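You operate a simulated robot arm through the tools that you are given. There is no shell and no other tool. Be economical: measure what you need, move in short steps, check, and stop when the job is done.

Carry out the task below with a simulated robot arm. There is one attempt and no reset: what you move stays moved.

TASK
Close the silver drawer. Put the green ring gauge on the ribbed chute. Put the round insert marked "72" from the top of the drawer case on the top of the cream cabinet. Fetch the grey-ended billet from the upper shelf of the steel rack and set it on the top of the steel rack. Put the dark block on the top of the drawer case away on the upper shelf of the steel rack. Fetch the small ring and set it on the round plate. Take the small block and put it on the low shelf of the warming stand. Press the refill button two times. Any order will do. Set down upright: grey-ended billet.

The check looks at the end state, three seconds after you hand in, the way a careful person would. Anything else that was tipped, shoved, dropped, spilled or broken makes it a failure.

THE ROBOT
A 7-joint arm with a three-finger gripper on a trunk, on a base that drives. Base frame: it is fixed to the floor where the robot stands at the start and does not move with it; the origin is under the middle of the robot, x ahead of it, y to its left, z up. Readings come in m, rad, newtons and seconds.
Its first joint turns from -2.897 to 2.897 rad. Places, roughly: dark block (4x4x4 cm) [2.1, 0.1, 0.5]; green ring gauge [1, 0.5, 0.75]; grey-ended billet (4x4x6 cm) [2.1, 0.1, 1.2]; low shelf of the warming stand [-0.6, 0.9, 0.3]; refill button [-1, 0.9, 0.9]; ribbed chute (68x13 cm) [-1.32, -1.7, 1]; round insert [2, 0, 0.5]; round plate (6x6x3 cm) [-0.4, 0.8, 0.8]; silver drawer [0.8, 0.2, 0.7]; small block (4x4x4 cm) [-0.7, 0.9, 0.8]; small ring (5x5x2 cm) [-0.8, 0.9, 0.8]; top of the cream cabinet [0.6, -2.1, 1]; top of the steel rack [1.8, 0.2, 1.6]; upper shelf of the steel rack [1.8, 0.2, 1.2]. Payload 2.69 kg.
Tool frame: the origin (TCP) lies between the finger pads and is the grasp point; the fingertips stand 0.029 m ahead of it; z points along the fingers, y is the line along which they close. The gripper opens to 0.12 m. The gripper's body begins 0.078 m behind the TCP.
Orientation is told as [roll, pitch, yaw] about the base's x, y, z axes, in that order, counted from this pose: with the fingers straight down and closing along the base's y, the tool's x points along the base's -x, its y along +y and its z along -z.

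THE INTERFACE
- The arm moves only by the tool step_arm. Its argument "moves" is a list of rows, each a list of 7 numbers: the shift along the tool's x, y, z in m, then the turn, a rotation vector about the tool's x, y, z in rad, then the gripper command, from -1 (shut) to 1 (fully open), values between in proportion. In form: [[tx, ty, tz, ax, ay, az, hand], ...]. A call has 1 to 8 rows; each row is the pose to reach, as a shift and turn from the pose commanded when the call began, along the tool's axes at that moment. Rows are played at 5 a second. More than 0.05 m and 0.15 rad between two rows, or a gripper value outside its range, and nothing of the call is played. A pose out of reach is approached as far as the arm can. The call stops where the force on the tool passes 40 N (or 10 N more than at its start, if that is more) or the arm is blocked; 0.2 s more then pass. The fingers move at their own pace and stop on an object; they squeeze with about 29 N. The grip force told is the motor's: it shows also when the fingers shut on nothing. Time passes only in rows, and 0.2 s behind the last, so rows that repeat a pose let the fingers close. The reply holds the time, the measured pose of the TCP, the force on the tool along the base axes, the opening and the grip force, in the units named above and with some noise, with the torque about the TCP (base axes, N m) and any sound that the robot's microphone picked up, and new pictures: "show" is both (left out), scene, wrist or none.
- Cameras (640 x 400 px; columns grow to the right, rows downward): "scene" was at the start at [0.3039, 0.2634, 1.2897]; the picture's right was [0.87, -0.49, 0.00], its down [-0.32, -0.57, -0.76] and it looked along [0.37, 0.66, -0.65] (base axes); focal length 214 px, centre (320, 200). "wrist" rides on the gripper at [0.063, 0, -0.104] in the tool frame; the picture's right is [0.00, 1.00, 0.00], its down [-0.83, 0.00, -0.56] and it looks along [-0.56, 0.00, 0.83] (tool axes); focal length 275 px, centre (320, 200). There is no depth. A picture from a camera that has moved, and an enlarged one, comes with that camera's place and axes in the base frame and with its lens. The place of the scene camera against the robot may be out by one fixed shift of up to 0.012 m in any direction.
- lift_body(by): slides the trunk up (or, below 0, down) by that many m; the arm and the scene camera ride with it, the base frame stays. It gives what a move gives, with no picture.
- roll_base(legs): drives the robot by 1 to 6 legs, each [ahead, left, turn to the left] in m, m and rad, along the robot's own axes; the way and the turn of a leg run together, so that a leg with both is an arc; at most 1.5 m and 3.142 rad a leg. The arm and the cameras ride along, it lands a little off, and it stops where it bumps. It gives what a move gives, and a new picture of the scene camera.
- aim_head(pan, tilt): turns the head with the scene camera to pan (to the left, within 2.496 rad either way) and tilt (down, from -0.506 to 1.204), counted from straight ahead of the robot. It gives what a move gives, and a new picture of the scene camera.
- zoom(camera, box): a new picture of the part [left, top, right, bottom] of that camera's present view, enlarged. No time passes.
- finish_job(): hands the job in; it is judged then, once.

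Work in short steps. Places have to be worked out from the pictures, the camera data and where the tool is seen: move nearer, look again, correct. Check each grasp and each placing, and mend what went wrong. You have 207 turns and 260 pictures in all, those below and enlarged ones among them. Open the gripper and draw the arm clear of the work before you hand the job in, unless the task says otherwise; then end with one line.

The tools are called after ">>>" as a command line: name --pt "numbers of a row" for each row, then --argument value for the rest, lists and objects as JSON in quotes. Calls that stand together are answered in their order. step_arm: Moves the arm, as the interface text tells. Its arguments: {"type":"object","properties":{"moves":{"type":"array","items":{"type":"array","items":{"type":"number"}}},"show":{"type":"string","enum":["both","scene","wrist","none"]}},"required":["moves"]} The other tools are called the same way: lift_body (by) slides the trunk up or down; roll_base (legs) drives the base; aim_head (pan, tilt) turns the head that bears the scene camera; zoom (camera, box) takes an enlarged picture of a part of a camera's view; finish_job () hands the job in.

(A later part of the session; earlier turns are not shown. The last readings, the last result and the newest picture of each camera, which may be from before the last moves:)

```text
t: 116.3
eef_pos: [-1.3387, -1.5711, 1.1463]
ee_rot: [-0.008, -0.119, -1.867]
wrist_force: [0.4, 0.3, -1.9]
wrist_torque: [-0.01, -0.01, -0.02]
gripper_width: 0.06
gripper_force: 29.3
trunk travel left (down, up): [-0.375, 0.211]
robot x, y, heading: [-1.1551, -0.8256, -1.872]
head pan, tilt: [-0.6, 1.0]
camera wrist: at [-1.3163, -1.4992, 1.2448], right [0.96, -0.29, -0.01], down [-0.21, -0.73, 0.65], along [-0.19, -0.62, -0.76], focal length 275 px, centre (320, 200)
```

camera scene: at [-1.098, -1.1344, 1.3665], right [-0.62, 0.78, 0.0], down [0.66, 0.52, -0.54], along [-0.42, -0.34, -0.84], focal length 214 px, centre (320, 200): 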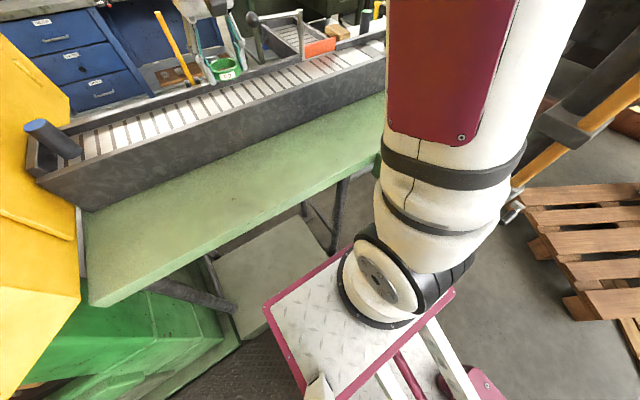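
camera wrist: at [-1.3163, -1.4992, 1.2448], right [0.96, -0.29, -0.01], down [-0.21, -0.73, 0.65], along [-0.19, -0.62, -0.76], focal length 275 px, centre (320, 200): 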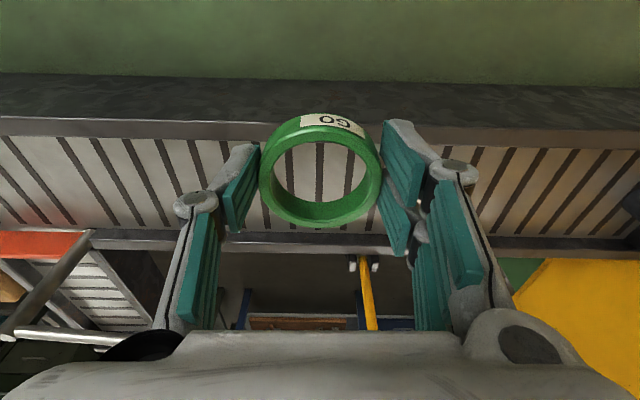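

The wrist view shows the slatted chute floor between its walls; the center line is about 0.11 m ahead of the ring. I move over it.

>>> step_arm --pt "-0.037 0 0.0045 0 0 0 -1" --pt "-0.074 0 0.009 0 0 0 -1" --pt "-0.111 0 0.0136 0 0 0 -1" --show "both"

```text
t: 117.1
eef_pos: [-1.3718, -1.6761, 1.1473]
ee_rot: [-0.008, -0.12, -1.867]
wrist_force: [0.1, -0.6, -1.4]
wrist_torque: [0.0, 0.0, -0.03]
gripper_width: 0.0601
gripper_force: 28.9
trunk travel left (down, up): [-0.375, 0.211]
robot x, y, heading: [-1.1609, -0.8269, -1.874]
head pan, tilt: [-0.6, 1.0]
camera scene: at [-1.0981, -1.1345, 1.3663], right [-0.62, 0.78, 0.0], down [0.66, 0.52, -0.54], along [-0.42, -0.34, -0.84], focal length 214 px, centre (320, 200)
camera wrist: at [-1.3491, -1.6052, 1.2442], right [0.96, -0.29, -0.01], down [-0.21, -0.73, 0.65], along [-0.19, -0.62, -0.76], focal length 275 px, centre (320, 200)
```

scene: 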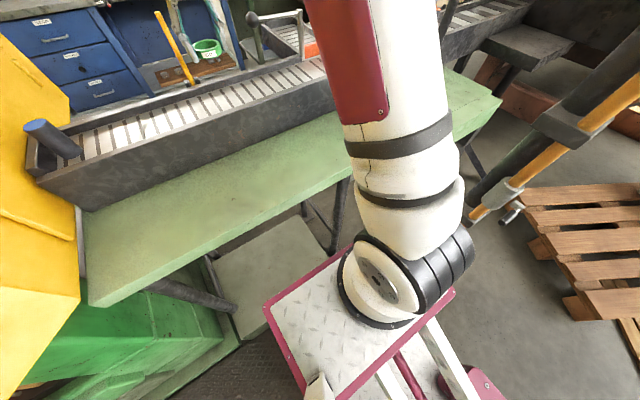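
wrist: 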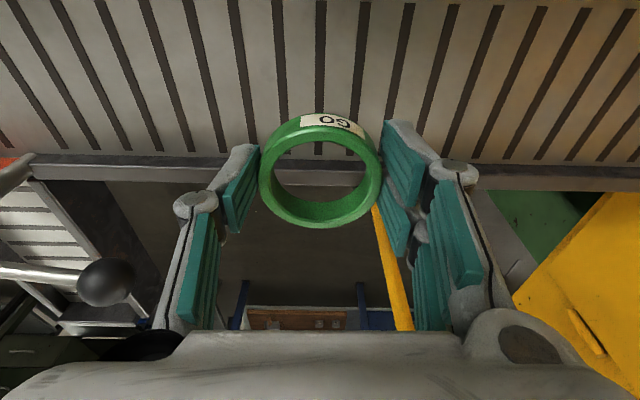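

The ring is over the chute's center line. I lower 8 cm and look.

>>> step_arm --pt "0.005 0 0.04 0 0 0 -1" --pt "0.0096 0 0.08 0 0 0 -1" --show "wrist"

```text
t: 117.7
eef_pos: [-1.3731, -1.6753, 1.0673]
ee_rot: [-0.009, -0.122, -1.868]
wrist_force: [-0.1, 0.8, 0.1]
wrist_torque: [-0.01, 0.0, -0.01]
gripper_width: 0.0605
gripper_force: 29.3
trunk travel left (down, up): [-0.375, 0.211]
robot x, y, heading: [-1.159, -0.828, -1.874]
head pan, tilt: [-0.6, 1.0]
camera wrist: at [-1.3504, -1.6053, 1.1636], right [0.96, -0.29, -0.01], down [-0.21, -0.73, 0.65], along [-0.2, -0.62, -0.76], focal length 275 px, centre (320, 200)
```

wrist: 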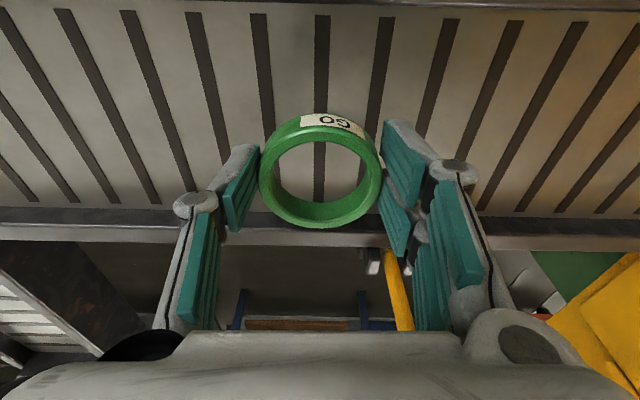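

The chute floor is at about z 1.0–1.02, near the ring's bottom. I lower in small steps until contact.

>>> step_arm --pt "0.0006 0 0.005 0 0 0 -1" --pt "0.0012 0 0.01 0 0 0 -1" --pt "0.0018 0 0.015 0 0 0 -1" --pt "0.0024 0 0.02 0 0 0 -1" --pt "0.003 0 0.025 0 0 0 -1" --pt "0.0036 0 0.03 0 0 0 -1" --show "wrist"

```text
t: 119.1
eef_pos: [-1.3731, -1.677, 1.0371]
ee_rot: [-0.008, -0.117, -1.867]
wrist_force: [0.2, 0.0, -1.1]
wrist_torque: [0.02, 0.0, 0.03]
gripper_width: 0.0598
gripper_force: 28.5
trunk travel left (down, up): [-0.375, 0.211]
robot x, y, heading: [-1.1546, -0.8247, -1.876]
head pan, tilt: [-0.6, 1.0]
camera wrist: at [-1.3499, -1.6058, 1.1333], right [0.96, -0.29, -0.01], down [-0.21, -0.73, 0.65], along [-0.19, -0.62, -0.76], focal length 275 px, centre (320, 200)
```

wrist: 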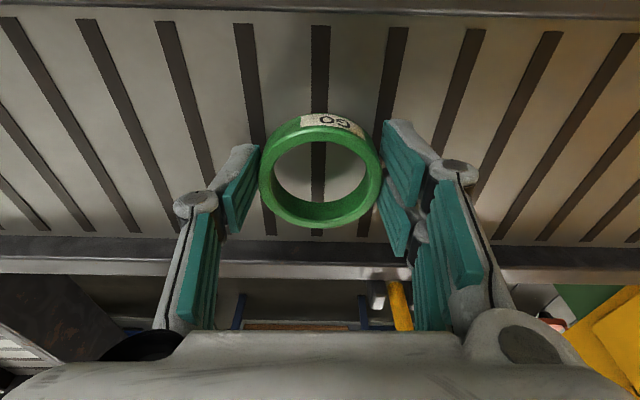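

No contact yet; I continue lowering in small steps.

>>> step_arm --pt "0.0006 0 0.005 0 0 0 -1" --pt "0.0012 0 0.01 0 0 0 -1" --pt "0.0018 0 0.015 0 0 0 -1" --pt "0.0024 0 0.02 0 0 0 -1" --pt "0.003 0 0.025 0 0 0 -1" --pt "0.0036 0 0.03 0 0 0 -1" --pt "0.0042 0 0.035 0 0 0 -1" --pt "0.0048 0 0.04 0 0 0 -1" --show "wrist"

```text
t: 120.0
eef_pos: [-1.3723, -1.6797, 1.0293]
ee_rot: [-0.006, -0.133, -1.866]
wrist_force: [1.1, 4.7, 14.3]
wrist_torque: [0.27, -0.7, 0.17]
gripper_width: 0.0607
gripper_force: 29.1
trunk travel left (down, up): [-0.375, 0.211]
robot x, y, heading: [-1.1588, -0.824, -1.867]
head pan, tilt: [-0.6, 1.0]
stopped in row 4: the force on the tool passed its limit at 47 N (the readings are from after the stop); the commanded pose is now the measured one
camera wrist: at [-1.3492, -1.6067, 1.1241], right [0.96, -0.29, -0.01], down [-0.21, -0.72, 0.66], along [-0.19, -0.63, -0.75], focal length 275 px, centre (320, 200)
```

wrist: 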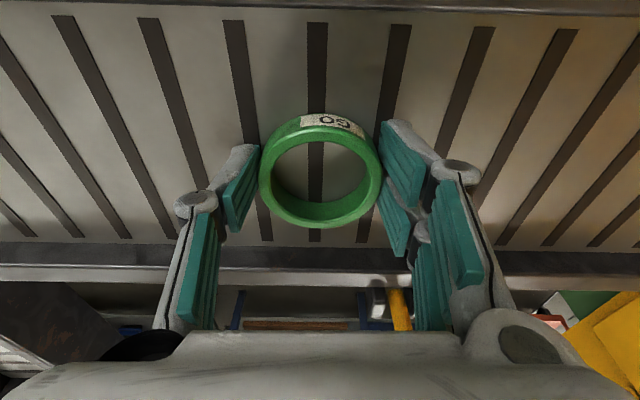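

Contact made: the ring is on the slats. I open the gripper and rise slowly.

>>> step_arm --pt "0 0 0 0 0 0 0" --pt "0 0 0 0 0 0 0.4" --pt "0 0 0 0 0 0 0.4" --pt "-0.002 0 -0.02 0 0 0 0.4" --pt "-0.006 0 -0.05 0 0 0 0.4" --pt "-0.01 0 -0.09 0 0 0 0.4" --show "wrist"

```text
t: 121.4
eef_pos: [-1.3706, -1.6793, 1.1179]
ee_rot: [-0.006, -0.129, -1.868]
wrist_force: [-0.3, -0.2, 0.7]
wrist_torque: [0.02, 0.01, -0.01]
gripper_width: 0.084
gripper_force: 0.0
trunk travel left (down, up): [-0.375, 0.211]
robot x, y, heading: [-1.1589, -0.8283, -1.874]
head pan, tilt: [-0.6, 1.0]
camera wrist: at [-1.3479, -1.6064, 1.2138], right [0.96, -0.29, -0.01], down [-0.21, -0.72, 0.66], along [-0.19, -0.63, -0.75], focal length 275 px, centre (320, 200)
```

wrist: 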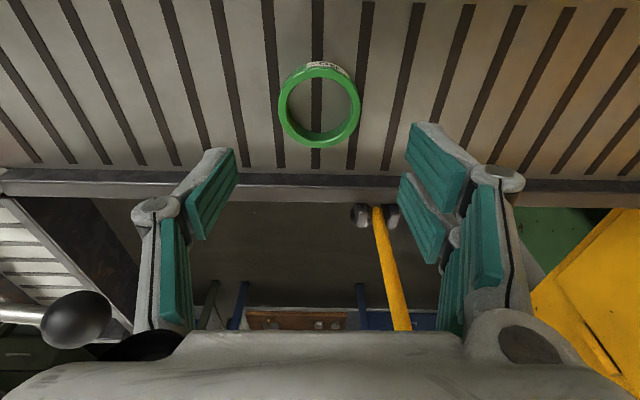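

The ring lies flat on the ribbed chute. I retract the arm and look at where the base can go next.

>>> step_arm --pt "0.04 0 -0.015 0 0.02 0 0" --pt "0.085 0 -0.025 0 0.04 0 0" --pt "0.13 0 -0.03 0 0.06 0 0" --pt "0.175 0 -0.035 0 0.08 0 0" --pt "0.22 0 -0.04 0 0.1 0 0" --pt "0.265 0 -0.045 0 0.12 0 0" --pt "0.31 0 -0.05 0 0.12 0 0" --show "none"

>>> roll_base --legs '[[-0.9, -0.1, 0], [0, 0, 1.571], [0, 0, 1.571]]'

```text
t: 123.0
eef_pos: [-1.2778, -1.3763, 1.127]
ee_rot: [-0.005, -0.01, -1.87]
wrist_force: [-0.5, -0.2, -0.5]
wrist_torque: [0.07, 0.0, -0.07]
gripper_width: 0.0601
gripper_force: 0.1
trunk travel left (down, up): [-0.375, 0.211]
robot x, y, heading: [-1.1583, -0.8249, -1.873]
head pan, tilt: [-0.6, 1.0]
```

```text
t: 135.4
eef_pos: [-0.8523, 0.6104, 1.1262]
ee_rot: [-0.004, -0.009, 1.26]
wrist_force: [-0.1, -0.3, -0.4]
wrist_torque: [0.02, 0.01, 0.02]
gripper_width: 0.06
gripper_force: 0.0
trunk travel left (down, up): [-0.375, 0.211]
robot x, y, heading: [-0.9784, 0.0583, 1.252]
head pan, tilt: [-0.6, 1.0]
camera scene: at [-1.0392, 0.371, 1.3662], right [0.61, -0.79, 0.0], down [-0.67, -0.51, -0.54], along [0.43, 0.33, -0.84], focal length 214 px, centre (320, 200)
```

scene: 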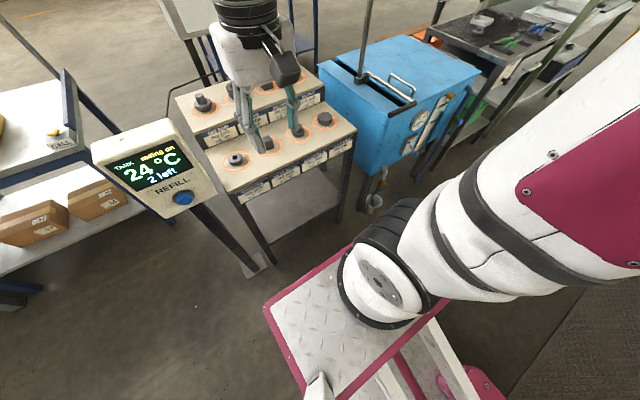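

I see the refill panel and the warming stand. I zoom in for details.

>>> zoom --camera "scene" --box '[80, 110, 220, 220]'

>>> zoom --camera "scene" --box '[170, 60, 370, 220]'

```text
3.64 times, centred on (150, 165) of scene
camera zoom: at [-1.0392, 0.371, 1.3662], right [0.61, -0.79, 0.0], down [-0.67, -0.51, -0.54], along [0.43, 0.33, -0.84], focal length 780 px, centre (938, 327)
```

zoom: 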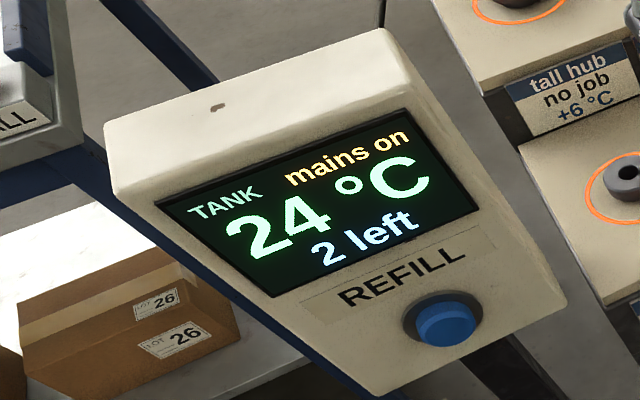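

```text
2.50 times, centred on (270, 140) of scene
camera zoom: at [-1.0392, 0.371, 1.3662], right [0.61, -0.79, 0.0], down [-0.67, -0.51, -0.54], along [0.43, 0.33, -0.84], focal length 536 px, centre (445, 350)
```

zoom: 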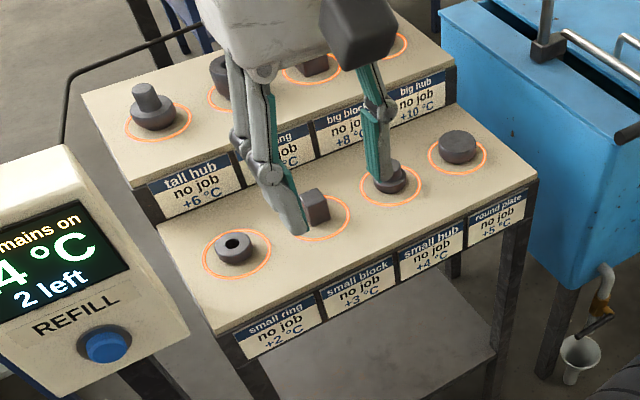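

Measured: small ring ≈(−0.79, 0.94), small block ≈(−0.67, 0.90), round plate ≈(−0.42, 0.82). I move the base forward slightly and bring the tool above the small ring.

>>> roll_base --legs '[[0.08, 0, 0.02]]'

>>> step_arm --pt "-0.045 -0.005 0.01 0 0 0 0.2" --pt "-0.09 -0.01 0.03 0 0 0 0.2" --pt "-0.13 -0.015 0.06 0 0 0 0.2" --pt "-0.17 -0.015 0.09 0 0 0 0.2" --pt "-0.2 -0.015 0.12 0 0 0 0.2" --show "wrist"

```text
t: 136.5
eef_pos: [-0.8379, 0.6908, 1.1265]
ee_rot: [-0.006, -0.009, 1.281]
wrist_force: [-0.3, -0.9, 0.1]
wrist_torque: [-0.02, 0.01, -0.01]
gripper_width: 0.06
gripper_force: 0.1
trunk travel left (down, up): [-0.375, 0.211]
robot x, y, heading: [-0.9547, 0.139, 1.275]
head pan, tilt: [-0.6, 1.0]
camera scene: at [-1.0206, 0.4474, 1.3662], right [0.62, -0.78, 0.0], down [-0.66, -0.53, -0.54], along [0.42, 0.34, -0.84], focal length 214 px, centre (320, 200)
```

scene: 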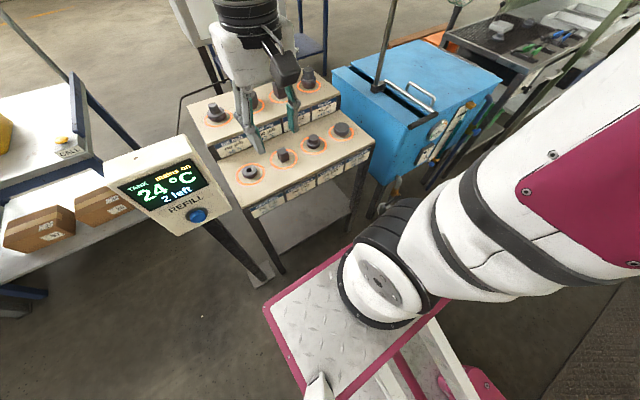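

```text
refused: row 3 steps farther than a row can; nothing moved
```

>>> step_arm --pt "-0.045 -0.003 0.01 0 0 0 0.2" --pt "-0.085 -0.005 0.03 0 0 0 0.2" --pt "-0.125 -0.007 0.05 0 0 0 0.2" --pt "-0.165 -0.009 0.075 0 0 0 0.2" --pt "-0.2 -0.01 0.1 0 0 0 0.2" --show "wrist"

```text
t: 137.7
eef_pos: [-0.7719, 0.8793, 1.03]
ee_rot: [-0.005, -0.009, 1.276]
wrist_force: [0.4, -0.1, 0.6]
wrist_torque: [0.04, -0.02, 0.05]
gripper_width: 0.0721
gripper_force: 0.1
trunk travel left (down, up): [-0.375, 0.211]
robot x, y, heading: [-0.9556, 0.1386, 1.275]
head pan, tilt: [-0.6, 1.0]
camera wrist: at [-0.789, 0.8188, 1.1344], right [-0.96, 0.28, -0.01], down [0.23, 0.79, 0.56], along [0.16, 0.54, -0.83], focal length 275 px, centre (320, 200)
```

wrist: 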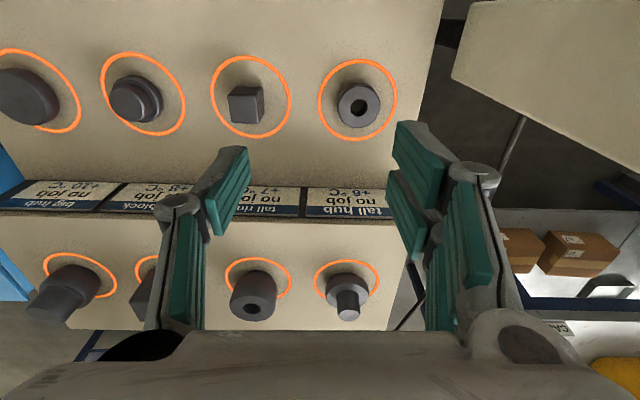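

The small ring triangulates to (−0.805, 0.911, 0.826). I align and descend to z≈0.89 for a check.

>>> step_arm --pt "-0.01 0.02 0.02 0 0 0 0.3" --pt "-0.021 0.041 0.04 0 0 0 0.3" --pt "-0.021 0.041 0.08 0 0 0 0.3" --pt "-0.021 0.041 0.12 0 0 0 0.3" --pt "-0.021 0.041 0.14 0 0 0 0.3" --show "wrist"

```text
t: 138.9
eef_pos: [-0.8016, 0.9125, 0.8876]
ee_rot: [-0.005, -0.008, 1.28]
wrist_force: [0.8, -0.1, -0.3]
wrist_torque: [-0.01, 0.0, 0.01]
gripper_width: 0.078
gripper_force: 0.0
trunk travel left (down, up): [-0.375, 0.211]
robot x, y, heading: [-0.956, 0.1422, 1.275]
head pan, tilt: [-0.6, 1.0]
camera wrist: at [-0.8195, 0.8511, 0.992], right [-0.96, 0.28, -0.01], down [0.23, 0.79, 0.56], along [0.16, 0.54, -0.83], focal length 275 px, centre (320, 200)
```

wrist: 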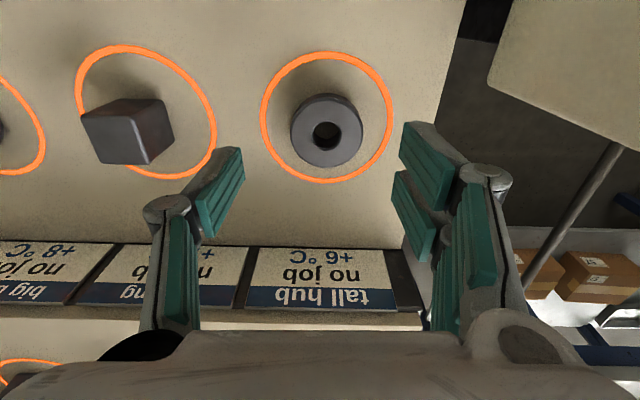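

Aligned within 4 mm. I lower to the ring with force watch and close on it.

>>> step_arm --pt "-0.003 0.004 0.03 0 0 0 0.3" --pt "-0.003 0.004 0.05 0 0 0 0.3" --pt "-0.003 0.004 0.06 0 0 0 0.3" --pt "-0.003 0.004 0.066 0 0 0 0.3" --show "wrist"

```text
t: 139.9
eef_pos: [-0.8025, 0.9155, 0.8234]
ee_rot: [-0.004, -0.01, 1.276]
wrist_force: [0.1, 0.7, 8.1]
wrist_torque: [-0.03, 0.36, -0.02]
gripper_width: 0.0807
gripper_force: 2.3
trunk travel left (down, up): [-0.375, 0.211]
robot x, y, heading: [-0.9587, 0.1403, 1.276]
head pan, tilt: [-0.6, 1.0]
camera wrist: at [-0.8214, 0.8552, 0.9281], right [-0.96, 0.28, -0.01], down [0.23, 0.79, 0.56], along [0.16, 0.54, -0.83], focal length 275 px, centre (320, 200)
```

wrist: 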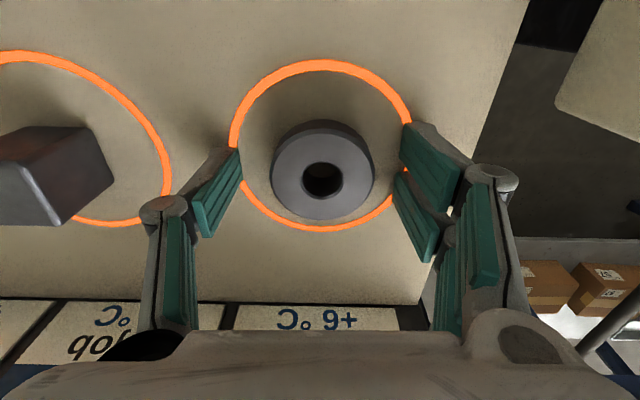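

Fingertips just touch the surface (z≈0.794). I raise 3 mm and close on the ring.

>>> step_arm --pt "0 0 -0.004 0 0 0 0.1" --pt "0 0 -0.004 0 0 0 -0.4" --pt "0 0 -0.004 0 0 0 -1" --pt "0 0 -0.004 0 0 0 -1" --show "wrist"

```text
t: 140.9
eef_pos: [-0.805, 0.9177, 0.8285]
ee_rot: [-0.005, -0.012, 1.28]
wrist_force: [-13.9, 3.7, 27.2]
wrist_torque: [-0.23, 1.23, -0.29]
gripper_width: 0.046
gripper_force: 29.0
trunk travel left (down, up): [-0.375, 0.211]
robot x, y, heading: [-0.9567, 0.1411, 1.274]
head pan, tilt: [-0.6, 1.0]
camera wrist: at [-0.8236, 0.856, 0.9326], right [-0.96, 0.28, 0.0], down [0.23, 0.79, 0.57], along [0.16, 0.54, -0.82], focal length 275 px, centre (320, 200)
```

wrist: 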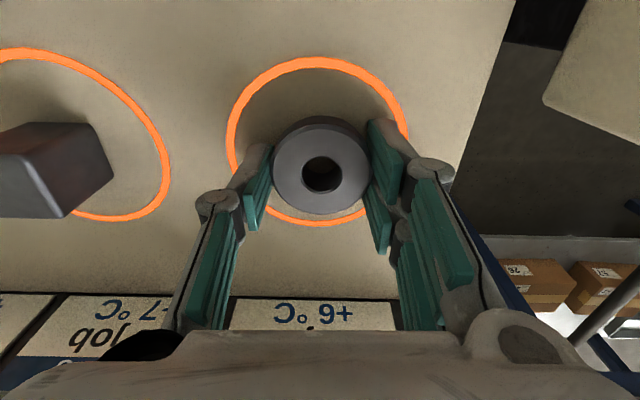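

Gripped (46 mm). I lift and carry it along the row toward the round plate.

>>> step_arm --pt "0 0 -0.04 0 0 0 -1" --pt "0 0 -0.09 0 0 0 -1" --pt "0 0 -0.13 0 0 0 -1" --pt "0 -0.045 -0.13 0 0 0 -1" --pt "0 -0.09 -0.13 0 0 0 -1" --pt "0 -0.135 -0.13 0 0 0 -1" --pt "0 -0.18 -0.13 0 0 0 -1" --pt "0 -0.225 -0.13 0 0 0 -1" --show "wrist"

```text
t: 142.7
eef_pos: [-0.5895, 0.8537, 0.9574]
ee_rot: [-0.007, -0.008, 1.282]
wrist_force: [0.1, 0.6, -2.2]
wrist_torque: [-0.03, -0.05, -0.05]
gripper_width: 0.0457
gripper_force: 29.1
trunk travel left (down, up): [-0.375, 0.211]
robot x, y, heading: [-0.9572, 0.1387, 1.276]
head pan, tilt: [-0.6, 1.0]
camera wrist: at [-0.6084, 0.7924, 1.0623], right [-0.96, 0.28, -0.01], down [0.23, 0.79, 0.56], along [0.16, 0.54, -0.83], focal length 275 px, centre (320, 200)
```

wrist: 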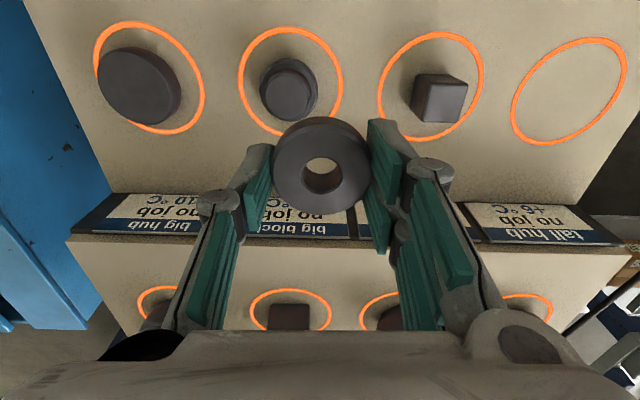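

The round plate's center is about (−0.447, 0.798) with its top near z 0.824. I move above it and look again.

>>> step_arm --pt "0.003 -0.04 0 0 0 0 -1" --pt "0.006 -0.08 0 0 0 0 -1" --pt "0.009 -0.12 0 0 0 0 -1" --pt "0.0127 -0.1526 0 0 0 0 -1" --show "wrist"

```text
t: 143.7
eef_pos: [-0.4471, 0.7978, 0.9599]
ee_rot: [-0.005, -0.008, 1.281]
wrist_force: [-1.7, 0.0, -2.3]
wrist_torque: [-0.05, -0.07, -0.02]
gripper_width: 0.0456
gripper_force: 29.0
trunk travel left (down, up): [-0.375, 0.211]
robot x, y, heading: [-0.9537, 0.1365, 1.275]
head pan, tilt: [-0.6, 1.0]
camera wrist: at [-0.4658, 0.7364, 1.0642], right [-0.96, 0.28, -0.01], down [0.23, 0.79, 0.56], along [0.16, 0.54, -0.83], focal length 275 px, centre (320, 200)
```

wrist: 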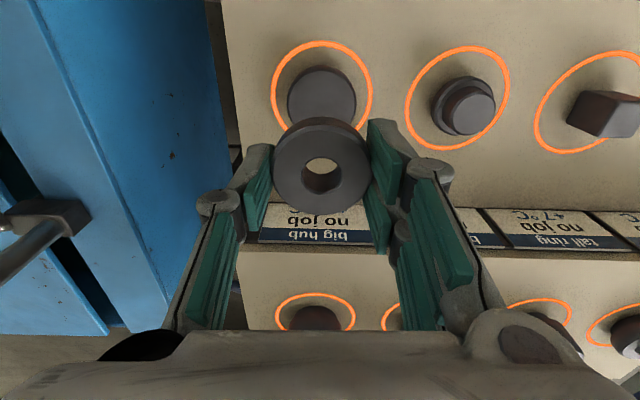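

Well centered. I lower to just above the plate, then in small steps until contact.

>>> step_arm --pt "-0.001 0.001 0.04 0 0 0 -1" --pt "-0.001 0.001 0.07 0 0 0 -1" --pt "-0.001 0.001 0.085 0 0 0 -1" --pt "-0.001 0.001 0.09 0 0 0 -1" --pt "-0.001 0.001 0.094 0 0 0 -1" --pt "-0.001 0.001 0.098 0 0 0 -1" --show "wrist"

```text
t: 145.1
eef_pos: [-0.4457, 0.7976, 0.8612]
ee_rot: [-0.005, -0.008, 1.277]
wrist_force: [0.3, 0.8, -2.6]
wrist_torque: [0.02, -0.02, 0.04]
gripper_width: 0.0455
gripper_force: 29.2
trunk travel left (down, up): [-0.375, 0.211]
robot x, y, heading: [-0.9576, 0.1402, 1.273]
head pan, tilt: [-0.6, 1.0]
camera wrist: at [-0.4653, 0.7367, 0.9651], right [-0.96, 0.28, -0.01], down [0.23, 0.79, 0.56], along [0.16, 0.54, -0.83], focal length 275 px, centre (320, 200)
```

wrist: 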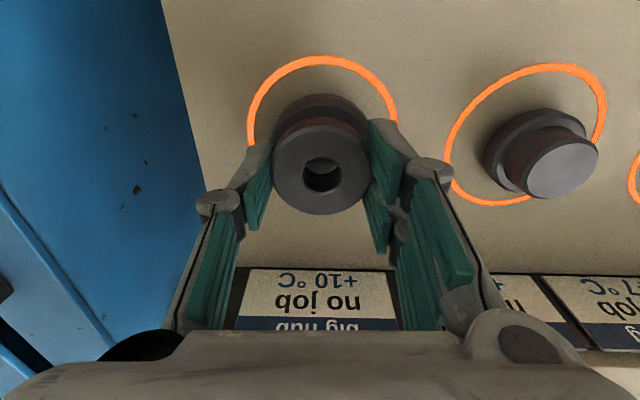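

Close; I continue down by millimetres until the force rises.

>>> step_arm --pt "0 0 0.003 0 0 0 -1" --pt "0 0 0.006 0 0 0 -1" --pt "0 0 0.009 0 0 0 -1" --pt "0 0 0.012 0 0 0 -1" --show "wrist"

```text
t: 146.1
eef_pos: [-0.445, 0.7982, 0.8541]
ee_rot: [-0.009, -0.014, 1.279]
wrist_force: [-4.5, -4.6, 17.5]
wrist_torque: [-0.26, 0.64, 0.06]
gripper_width: 0.0459
gripper_force: 28.9
trunk travel left (down, up): [-0.375, 0.211]
robot x, y, heading: [-0.9544, 0.1375, 1.277]
head pan, tilt: [-0.6, 1.0]
stopped in row 4: the force on the tool passed its limit at 46 N (the readings are from after the stop); the commanded pose is now the measured one
camera wrist: at [-0.4645, 0.7365, 0.9586], right [-0.96, 0.28, -0.01], down [0.23, 0.79, 0.57], along [0.17, 0.54, -0.82], focal length 275 px, centre (320, 200)
```

wrist: 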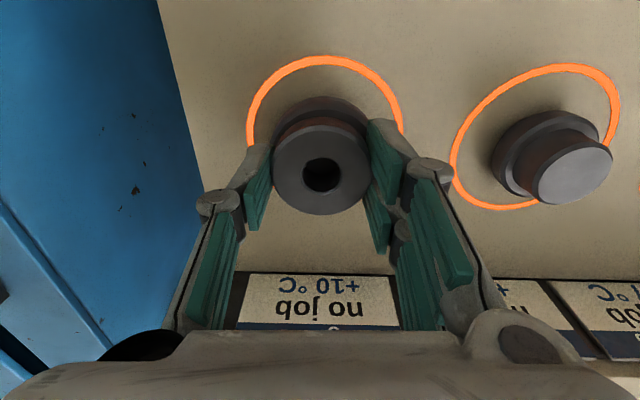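

Contact: the ring rests on the plate. I open and rise.

>>> step_arm --pt "0 0 -0.001 0 0 0 -0.1" --pt "0 0 -0.001 0 0 0 0.1" --pt "0 0 -0.001 0 0 0 0.1" --pt "0 0 -0.02 0 0 0 0.1" --pt "0 0 -0.06 0 0 0 0.1" --pt "0 0 -0.1 0 0 0 0.1" --show "wrist"

```text
t: 147.5
eef_pos: [-0.4465, 0.7974, 0.9507]
ee_rot: [-0.008, -0.012, 1.28]
wrist_force: [0.6, 0.8, -0.5]
wrist_torque: [0.0, -0.02, 0.03]
gripper_width: 0.0662
gripper_force: 0.0
trunk travel left (down, up): [-0.375, 0.211]
robot x, y, heading: [-0.954, 0.1362, 1.278]
head pan, tilt: [-0.6, 1.0]
camera wrist: at [-0.4641, 0.7372, 1.0557], right [-0.96, 0.28, -0.01], down [0.23, 0.79, 0.57], along [0.17, 0.54, -0.82], focal length 275 px, centre (320, 200)
```

wrist: 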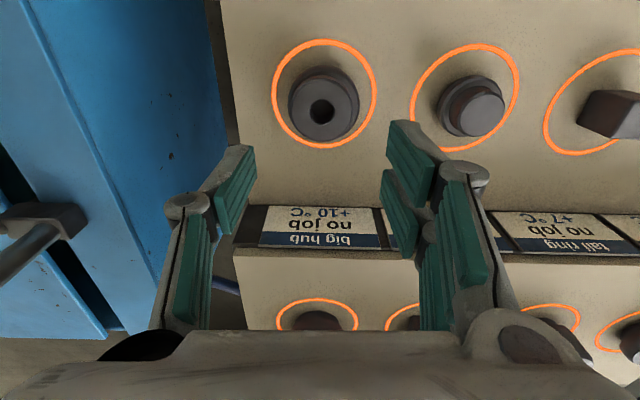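

The ring sits on the round plate. Next the small block at about (−0.683, 0.88): I move over it while tilting the tool forward 0.84 rad, so the same grip can reach the low shelf.

>>> step_arm --pt "-0.002 0.042 0 0 -0.14 0 0.1" --pt "-0.004 0.084 0 0 -0.28 0 0.1" --pt "-0.006 0.125 0 0 -0.42 0 0.1" --pt "-0.008 0.167 0 0 -0.56 0 0.1" --pt "-0.01 0.209 0 0 -0.7 0 0.1" --pt "-0.0117 0.25 0 0 -0.84 0 0.1" --show "both"

```text
t: 148.9
eef_pos: [-0.6818, 0.881, 0.9517]
ee_rot: [-0.012, -0.854, 1.285]
wrist_force: [0.4, -0.6, -0.3]
wrist_torque: [0.04, 0.05, 0.04]
gripper_width: 0.0661
gripper_force: 0.0
trunk travel left (down, up): [-0.375, 0.211]
robot x, y, heading: [-0.9529, 0.1443, 1.275]
head pan, tilt: [-0.6, 1.0]
camera scene: at [-1.0203, 0.4471, 1.3662], right [0.62, -0.78, 0.0], down [-0.66, -0.52, -0.54], along [0.42, 0.34, -0.84], focal length 214 px, centre (320, 200)
camera wrist: at [-0.7161, 0.7657, 0.9726], right [-0.96, 0.29, -0.01], down [0.03, 0.13, 0.99], along [0.29, 0.95, -0.13], focal length 275 px, centre (320, 200)
```

scene: 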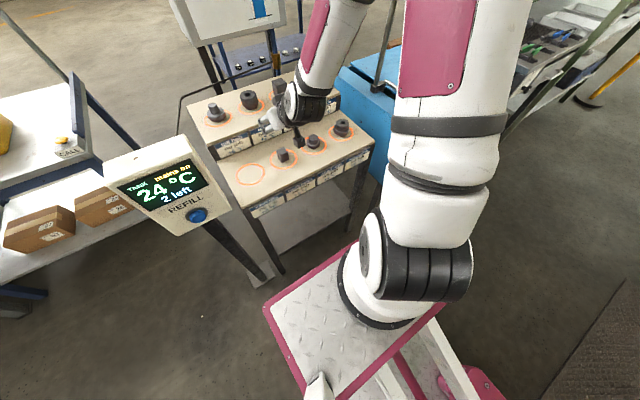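
wrist: 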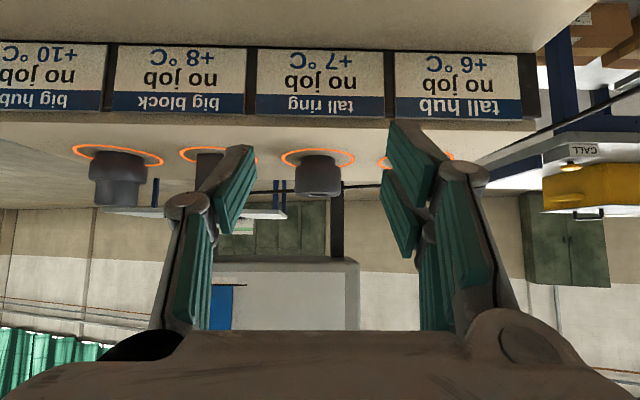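

I zoom the scene camera to refine the block's place and orientation under the tilted gripper.

>>> zoom --camera "scene" --box '[220, 70, 380, 200]'

```text
3.08 times, centred on (300, 135) of scene
camera zoom: at [-1.0203, 0.4471, 1.3662], right [0.62, -0.78, 0.0], down [-0.66, -0.52, -0.54], along [0.42, 0.34, -0.84], focal length 660 px, centre (382, 400)
```

zoom: 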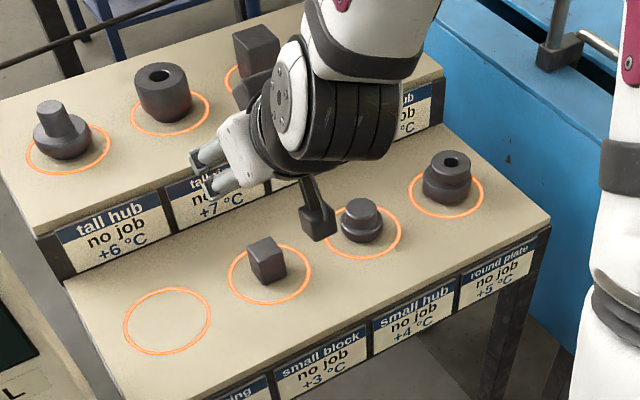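

The block estimate holds ((−0.68, 0.885)). I descend straight to it, then close.

>>> step_arm --pt "0.03 0 0.0264 0 0 0 0.15" --pt "0.06 0 0.0528 0 0 0 0.15" --pt "0.08 0 0.0703 0 0 0 0.15" --pt "0.092 0 0.081 0 0 0 0.15" --show "both"

>>> zoom --camera "scene" --box '[230, 100, 350, 200]'

```text
t: 149.9
eef_pos: [-0.6799, 0.8825, 0.8317]
ee_rot: [-0.013, -0.865, 1.291]
wrist_force: [-2.3, 3.3, 27.4]
wrist_torque: [0.53, 1.18, -0.02]
gripper_width: 0.0763
gripper_force: 4.6
trunk travel left (down, up): [-0.375, 0.211]
robot x, y, heading: [-0.9561, 0.1399, 1.274]
head pan, tilt: [-0.6, 1.0]
camera scene: at [-1.0212, 0.4462, 1.3667], right [0.62, -0.78, 0.0], down [-0.66, -0.53, -0.54], along [0.42, 0.34, -0.84], focal length 214 px, centre (320, 200)
camera wrist: at [-0.715, 0.7679, 0.8525], right [-0.96, 0.28, -0.01], down [0.02, 0.12, 0.99], along [0.28, 0.95, -0.12], focal length 275 px, centre (320, 200)
```

scene: 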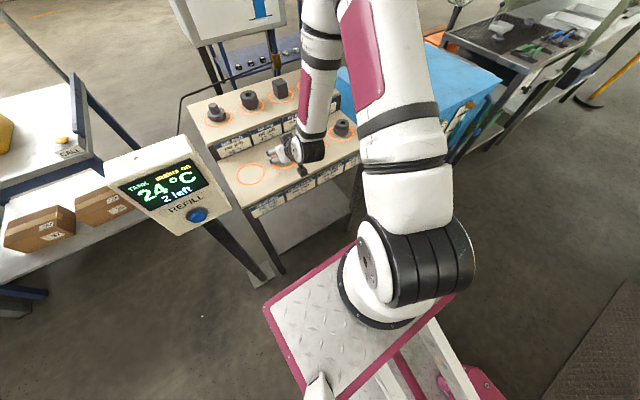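
wrist: 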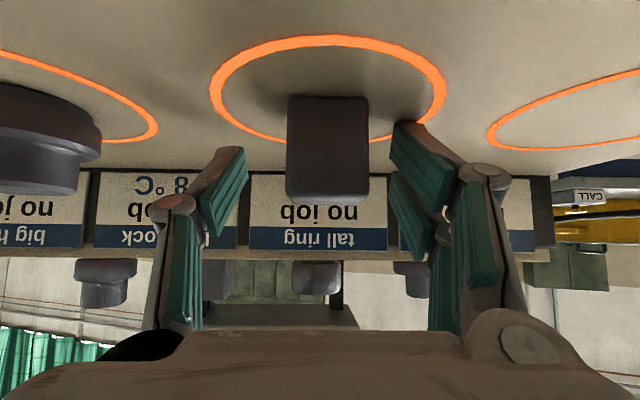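

```text
4.00 times, centred on (290, 150) of scene
camera zoom: at [-1.0212, 0.4462, 1.3667], right [0.62, -0.78, 0.0], down [-0.66, -0.53, -0.54], along [0.42, 0.34, -0.84], focal length 858 px, centre (440, 400)
```

zoom: 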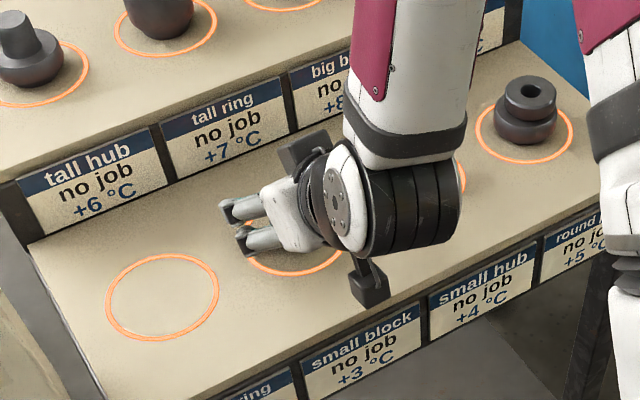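

The block is centered between the fingers, aligned. I raise 4 mm and close.

>>> step_arm --pt "-0.003 0 -0.0027 0 0 0 0.1" --pt "-0.003 0 -0.0027 0 0 0 -0.5" --pt "-0.003 0 -0.0027 0 0 0 -1" --pt "-0.003 0 -0.0027 0 0 0 -1" --show "wrist"

```text
t: 150.4
eef_pos: [-0.6893, 0.8844, 0.835]
ee_rot: [-0.004, -0.859, 1.297]
wrist_force: [-9.3, -0.1, 17.6]
wrist_torque: [0.18, 0.68, 0.17]
gripper_width: 0.0364
gripper_force: 4.5
trunk travel left (down, up): [-0.375, 0.211]
robot x, y, heading: [-0.9576, 0.141, 1.28]
head pan, tilt: [-0.6, 1.0]
stopped in row 2: the force on the tool passed its limit at 54 N (the readings are from after the stop); the commanded pose is now the measured one
camera wrist: at [-0.7211, 0.7685, 0.8562], right [-0.96, 0.27, -0.01], down [0.03, 0.12, 0.99], along [0.27, 0.96, -0.12], focal length 275 px, centre (320, 200)
```

wrist: 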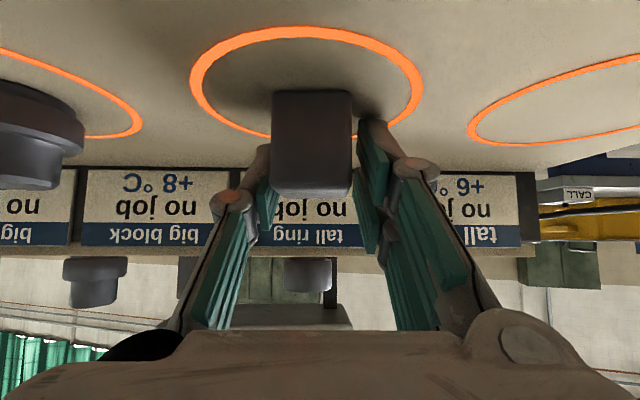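

Fingers are on the block; I complete the squeeze and lift.

>>> step_arm --pt "0 0 0 0 0 0 -1" --pt "0 0 0 0 0 0 -1" --pt "-0.015 0 -0.013 0 0 0 -1" --pt "-0.04 0 -0.035 0 0 0 -1" --pt "-0.06 0 -0.053 0 0 0 -1" --show "wrist"

```text
t: 151.6
eef_pos: [-0.6867, 0.8827, 0.9126]
ee_rot: [-0.006, -0.856, 1.292]
wrist_force: [0.3, 0.4, -3.5]
wrist_torque: [0.06, 0.0, 0.0]
gripper_width: 0.0304
gripper_force: 29.6
trunk travel left (down, up): [-0.375, 0.211]
robot x, y, heading: [-0.956, 0.1403, 1.273]
head pan, tilt: [-0.6, 1.0]
camera wrist: at [-0.7203, 0.7669, 0.9344], right [-0.96, 0.28, -0.01], down [0.03, 0.12, 0.99], along [0.27, 0.95, -0.13], focal length 275 px, centre (320, 200)
```

wrist: 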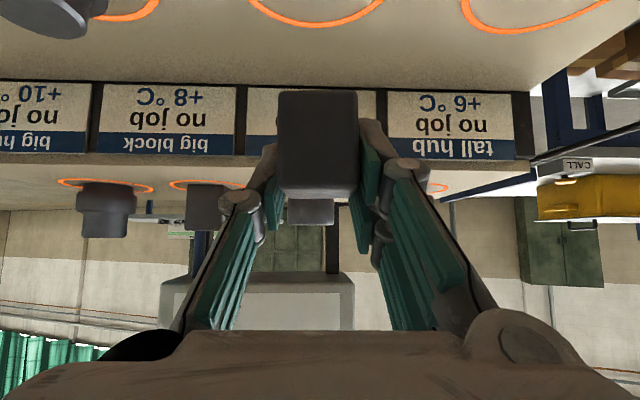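

Block held. I back the base 0.35 m off, then lower trunk and arm to shelf height in front of the stand.

>>> roll_base --legs '[[-0.36, 0, 0]]'

>>> lift_body --by -0.33

>>> step_arm --pt "0.03 0 0.0264 0 0 0 -1" --pt "0.06 0 0.0528 0 0 0 -1" --pt "0.09 0 0.079 0 0 0 -1" --pt "0.11 0 0.097 0 0 0 -1" --show "both"

```text
t: 154.0
eef_pos: [-0.7905, 0.5345, 0.913]
ee_rot: [-0.004, -0.857, 1.29]
wrist_force: [-0.1, 1.0, -3.2]
wrist_torque: [0.02, 0.0, -0.02]
gripper_width: 0.0304
gripper_force: 29.2
trunk travel left (down, up): [-0.375, 0.211]
robot x, y, heading: [-1.0633, -0.2065, 1.269]
head pan, tilt: [-0.6, 1.0]
camera scene: at [-1.1263, 0.1006, 1.3661], right [0.62, -0.78, 0.0], down [-0.66, -0.52, -0.54], along [0.42, 0.34, -0.84], focal length 214 px, centre (320, 200)
```

scene: 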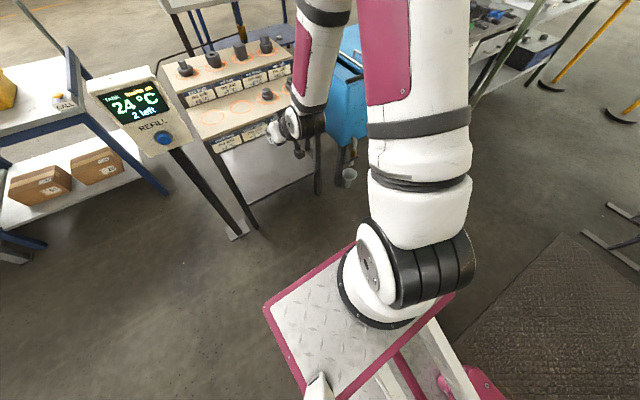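

```text
t: 157.2
eef_pos: [-0.7778, 0.5784, 0.5836]
ee_rot: [-0.005, -0.857, 1.29]
wrist_force: [0.8, 0.3, -3.0]
wrist_torque: [0.05, 0.02, 0.01]
gripper_width: 0.0304
gripper_force: 28.2
trunk travel left (down, up): [-0.045, 0.541]
robot x, y, heading: [-1.0655, -0.2104, 1.27]
head pan, tilt: [-0.6, 1.0]
```

```text
t: 158.2
eef_pos: [-0.7763, 0.5789, 0.4361]
ee_rot: [-0.005, -0.856, 1.291]
wrist_force: [0.0, 0.0, -3.0]
wrist_torque: [-0.01, 0.04, 0.03]
gripper_width: 0.0306
gripper_force: 29.5
trunk travel left (down, up): [-0.045, 0.541]
robot x, y, heading: [-1.0594, -0.2092, 1.268]
head pan, tilt: [-0.6, 1.0]
camera scene: at [-1.1027, 0.1769, 1.0362], right [0.62, -0.78, 0.0], down [-0.66, -0.52, -0.54], along [0.42, 0.34, -0.84], focal length 214 px, centre (320, 200)
camera wrist: at [-0.8094, 0.4643, 0.4574], right [-0.96, 0.28, -0.01], down [0.03, 0.12, 0.99], along [0.28, 0.95, -0.12], focal length 275 px, centre (320, 200)
```

scene: 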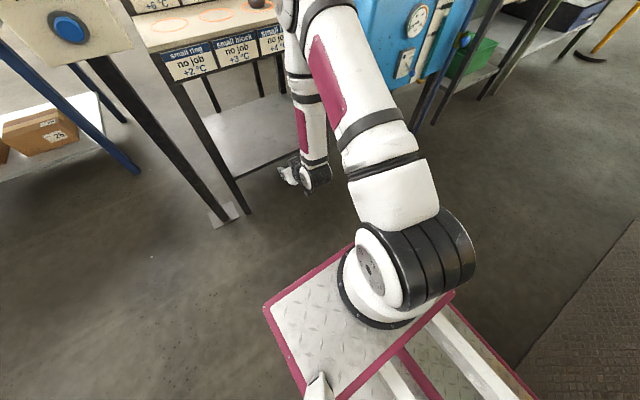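
wrist: 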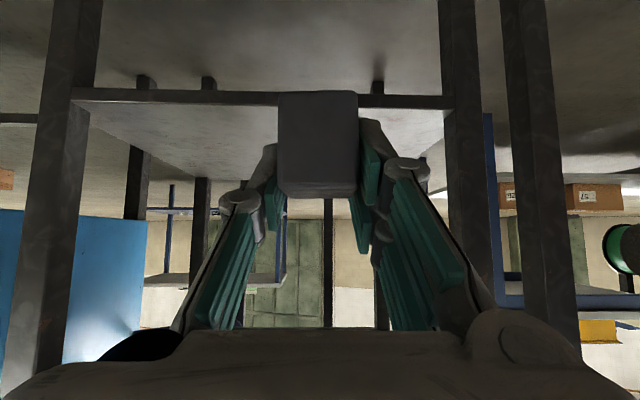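

The shelf surface is at about z 0.295 and the way in between the legs is clear. I check the elbow's height before driving in.

>>> aim_head --pan -0.7 --tilt 0.4

```text
t: 159.2
eef_pos: [-0.7757, 0.5799, 0.4363]
ee_rot: [-0.006, -0.855, 1.289]
wrist_force: [0.0, 0.7, -2.7]
wrist_torque: [0.06, -0.04, 0.0]
gripper_width: 0.0307
gripper_force: 29.0
trunk travel left (down, up): [-0.045, 0.541]
robot x, y, heading: [-1.0601, -0.208, 1.273]
head pan, tilt: [-0.7, 0.4]
camera scene: at [-1.0793, 0.1838, 1.0863], right [0.54, -0.84, 0.0], down [-0.33, -0.21, -0.92], along [0.77, 0.5, -0.39], focal length 214 px, centre (320, 200)
```

scene: 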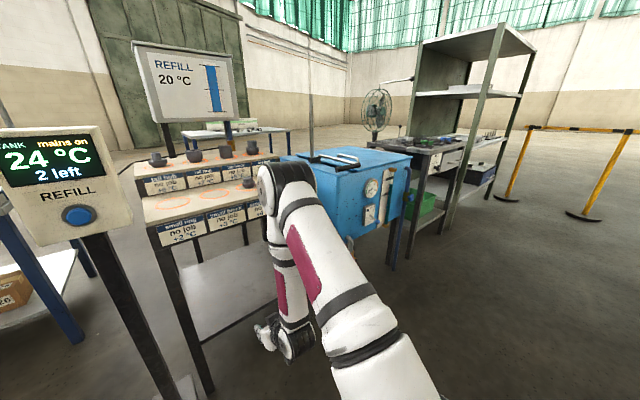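

The elbow would come over the stand if I just drive in. I extend the arm forward instead and see how the elbow moves.

>>> step_arm --pt "-0.0245 0 0.028 0 0 0 -1" --pt "-0.049 0 0.0566 0 0 0 -1" --pt "-0.0737 0 0.085 0 0 0 -1" --pt "-0.098 0 0.113 0 0 0 -1" --show "scene"

```text
t: 160.2
eef_pos: [-0.7322, 0.7238, 0.4356]
ee_rot: [-0.005, -0.855, 1.291]
wrist_force: [0.4, 0.3, -2.7]
wrist_torque: [0.01, 0.01, 0.01]
gripper_width: 0.0305
gripper_force: 28.3
trunk travel left (down, up): [-0.045, 0.541]
robot x, y, heading: [-1.0614, -0.2089, 1.273]
head pan, tilt: [-0.7, 0.4]
camera scene: at [-1.0793, 0.1838, 1.0863], right [0.54, -0.84, 0.0], down [-0.33, -0.21, -0.92], along [0.77, 0.5, -0.39], focal length 214 px, centre (320, 200)
```

scene: 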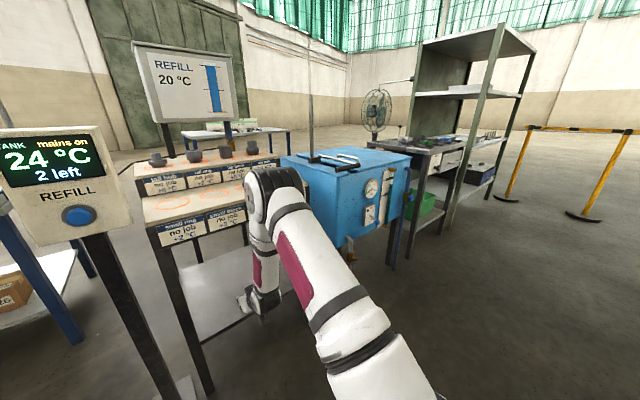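

The elbow lags behind as the arm extends. I extend another 0.12 m (block still 10 cm above the shelf).

>>> step_arm --pt "-0.02 0 0.0226 0 0 0 -1" --pt "-0.039 0 0.0453 0 0 0 -1" --pt "-0.059 0 0.068 0 0 0 -1" --pt "-0.085 0 0.098 0 0 0 -1" --show "both"

```text
t: 161.2
eef_pos: [-0.6986, 0.8492, 0.4343]
ee_rot: [-0.005, -0.855, 1.289]
wrist_force: [-0.8, 0.7, -1.7]
wrist_torque: [0.01, 0.02, 0.02]
gripper_width: 0.0305
gripper_force: 28.9
trunk travel left (down, up): [-0.045, 0.541]
robot x, y, heading: [-1.0598, -0.2068, 1.269]
head pan, tilt: [-0.7, 0.4]
camera scene: at [-1.0793, 0.1838, 1.0863], right [0.54, -0.84, 0.0], down [-0.33, -0.21, -0.92], along [0.77, 0.5, -0.39], focal length 214 px, centre (320, 200)
camera wrist: at [-0.7316, 0.7345, 0.4569], right [-0.96, 0.28, -0.01], down [0.03, 0.12, 0.99], along [0.28, 0.95, -0.13], focal length 275 px, centre (320, 200)
```

scene: 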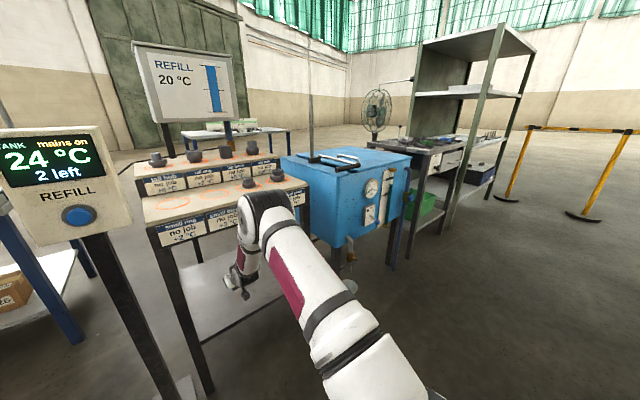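
wrist: 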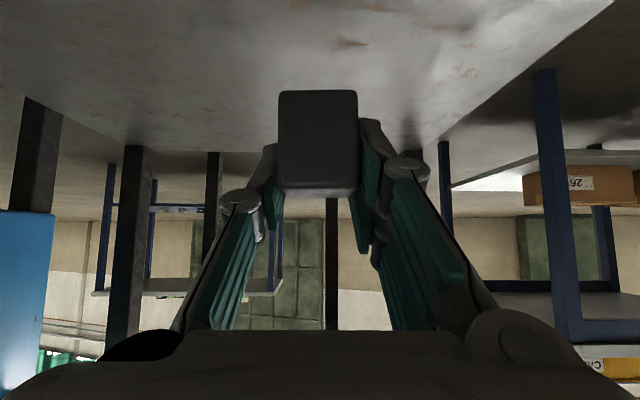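

The block is over the shelf, well inside. I lower it, finishing in small steps until contact.

>>> step_arm --pt "0.03 0 0.026 0 0 0 -1" --pt "0.053 0 0.046 0 0 0 -1" --pt "0.06 0 0.0525 0 0 0 -1" --pt "0.064 0 0.056 0 0 0 -1" --pt "0.068 0 0.059 0 0 0 -1" --pt "0.072 0 0.0625 0 0 0 -1" --pt "0.076 0 0.066 0 0 0 -1" --pt "0.08 0 0.0695 0 0 0 -1" --show "wrist"

```text
t: 163.0
eef_pos: [-0.6971, 0.8502, 0.3353]
ee_rot: [-0.004, -0.867, 1.29]
wrist_force: [-3.0, -11.3, 31.7]
wrist_torque: [-0.37, 0.66, 0.22]
gripper_width: 0.0306
gripper_force: 29.0
trunk travel left (down, up): [-0.045, 0.541]
robot x, y, heading: [-1.0607, -0.206, 1.269]
head pan, tilt: [-0.7, 0.4]
camera wrist: at [-0.7308, 0.7354, 0.3555], right [-0.96, 0.28, -0.01], down [0.03, 0.11, 0.99], along [0.28, 0.95, -0.12], focal length 275 px, centre (320, 200)
```

wrist: 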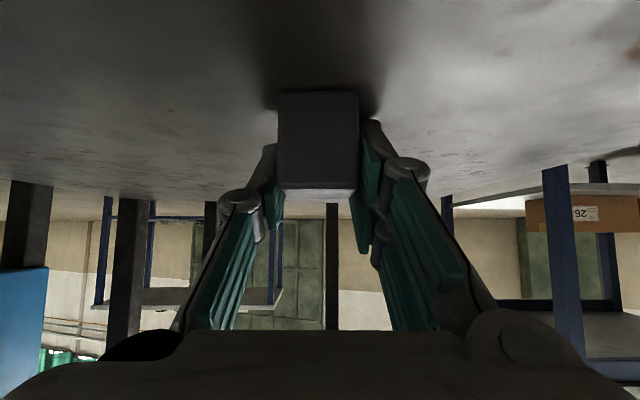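

Contact made. I open and withdraw backward along the tool axis.

>>> step_arm --pt "-0.001 0 -0.001 0 0 0 -0.4" --pt "-0.001 0 -0.001 0 0 0 0.1" --pt "-0.001 0 -0.001 0 0 0 0.1" --pt "-0.003 0 -0.03 0 0 0 0.1" --pt "-0.006 0 -0.07 0 0 0 0.1" --pt "0.01 0 -0.1 0 0 0 0.1" --show "wrist"

```text
t: 164.4
eef_pos: [-0.7215, 0.7698, 0.387]
ee_rot: [-0.005, -0.854, 1.291]
wrist_force: [0.1, -0.6, 0.5]
wrist_torque: [0.01, -0.01, -0.03]
gripper_width: 0.0662
gripper_force: 0.0
trunk travel left (down, up): [-0.045, 0.541]
robot x, y, heading: [-1.0645, -0.2062, 1.271]
head pan, tilt: [-0.7, 0.4]
camera wrist: at [-0.7552, 0.6554, 0.4083], right [-0.96, 0.28, -0.01], down [0.03, 0.12, 0.99], along [0.28, 0.95, -0.13], focal length 275 px, centre (320, 200)
```

wrist: 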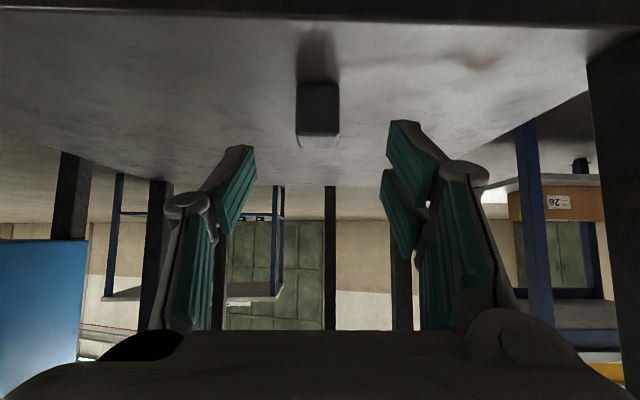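

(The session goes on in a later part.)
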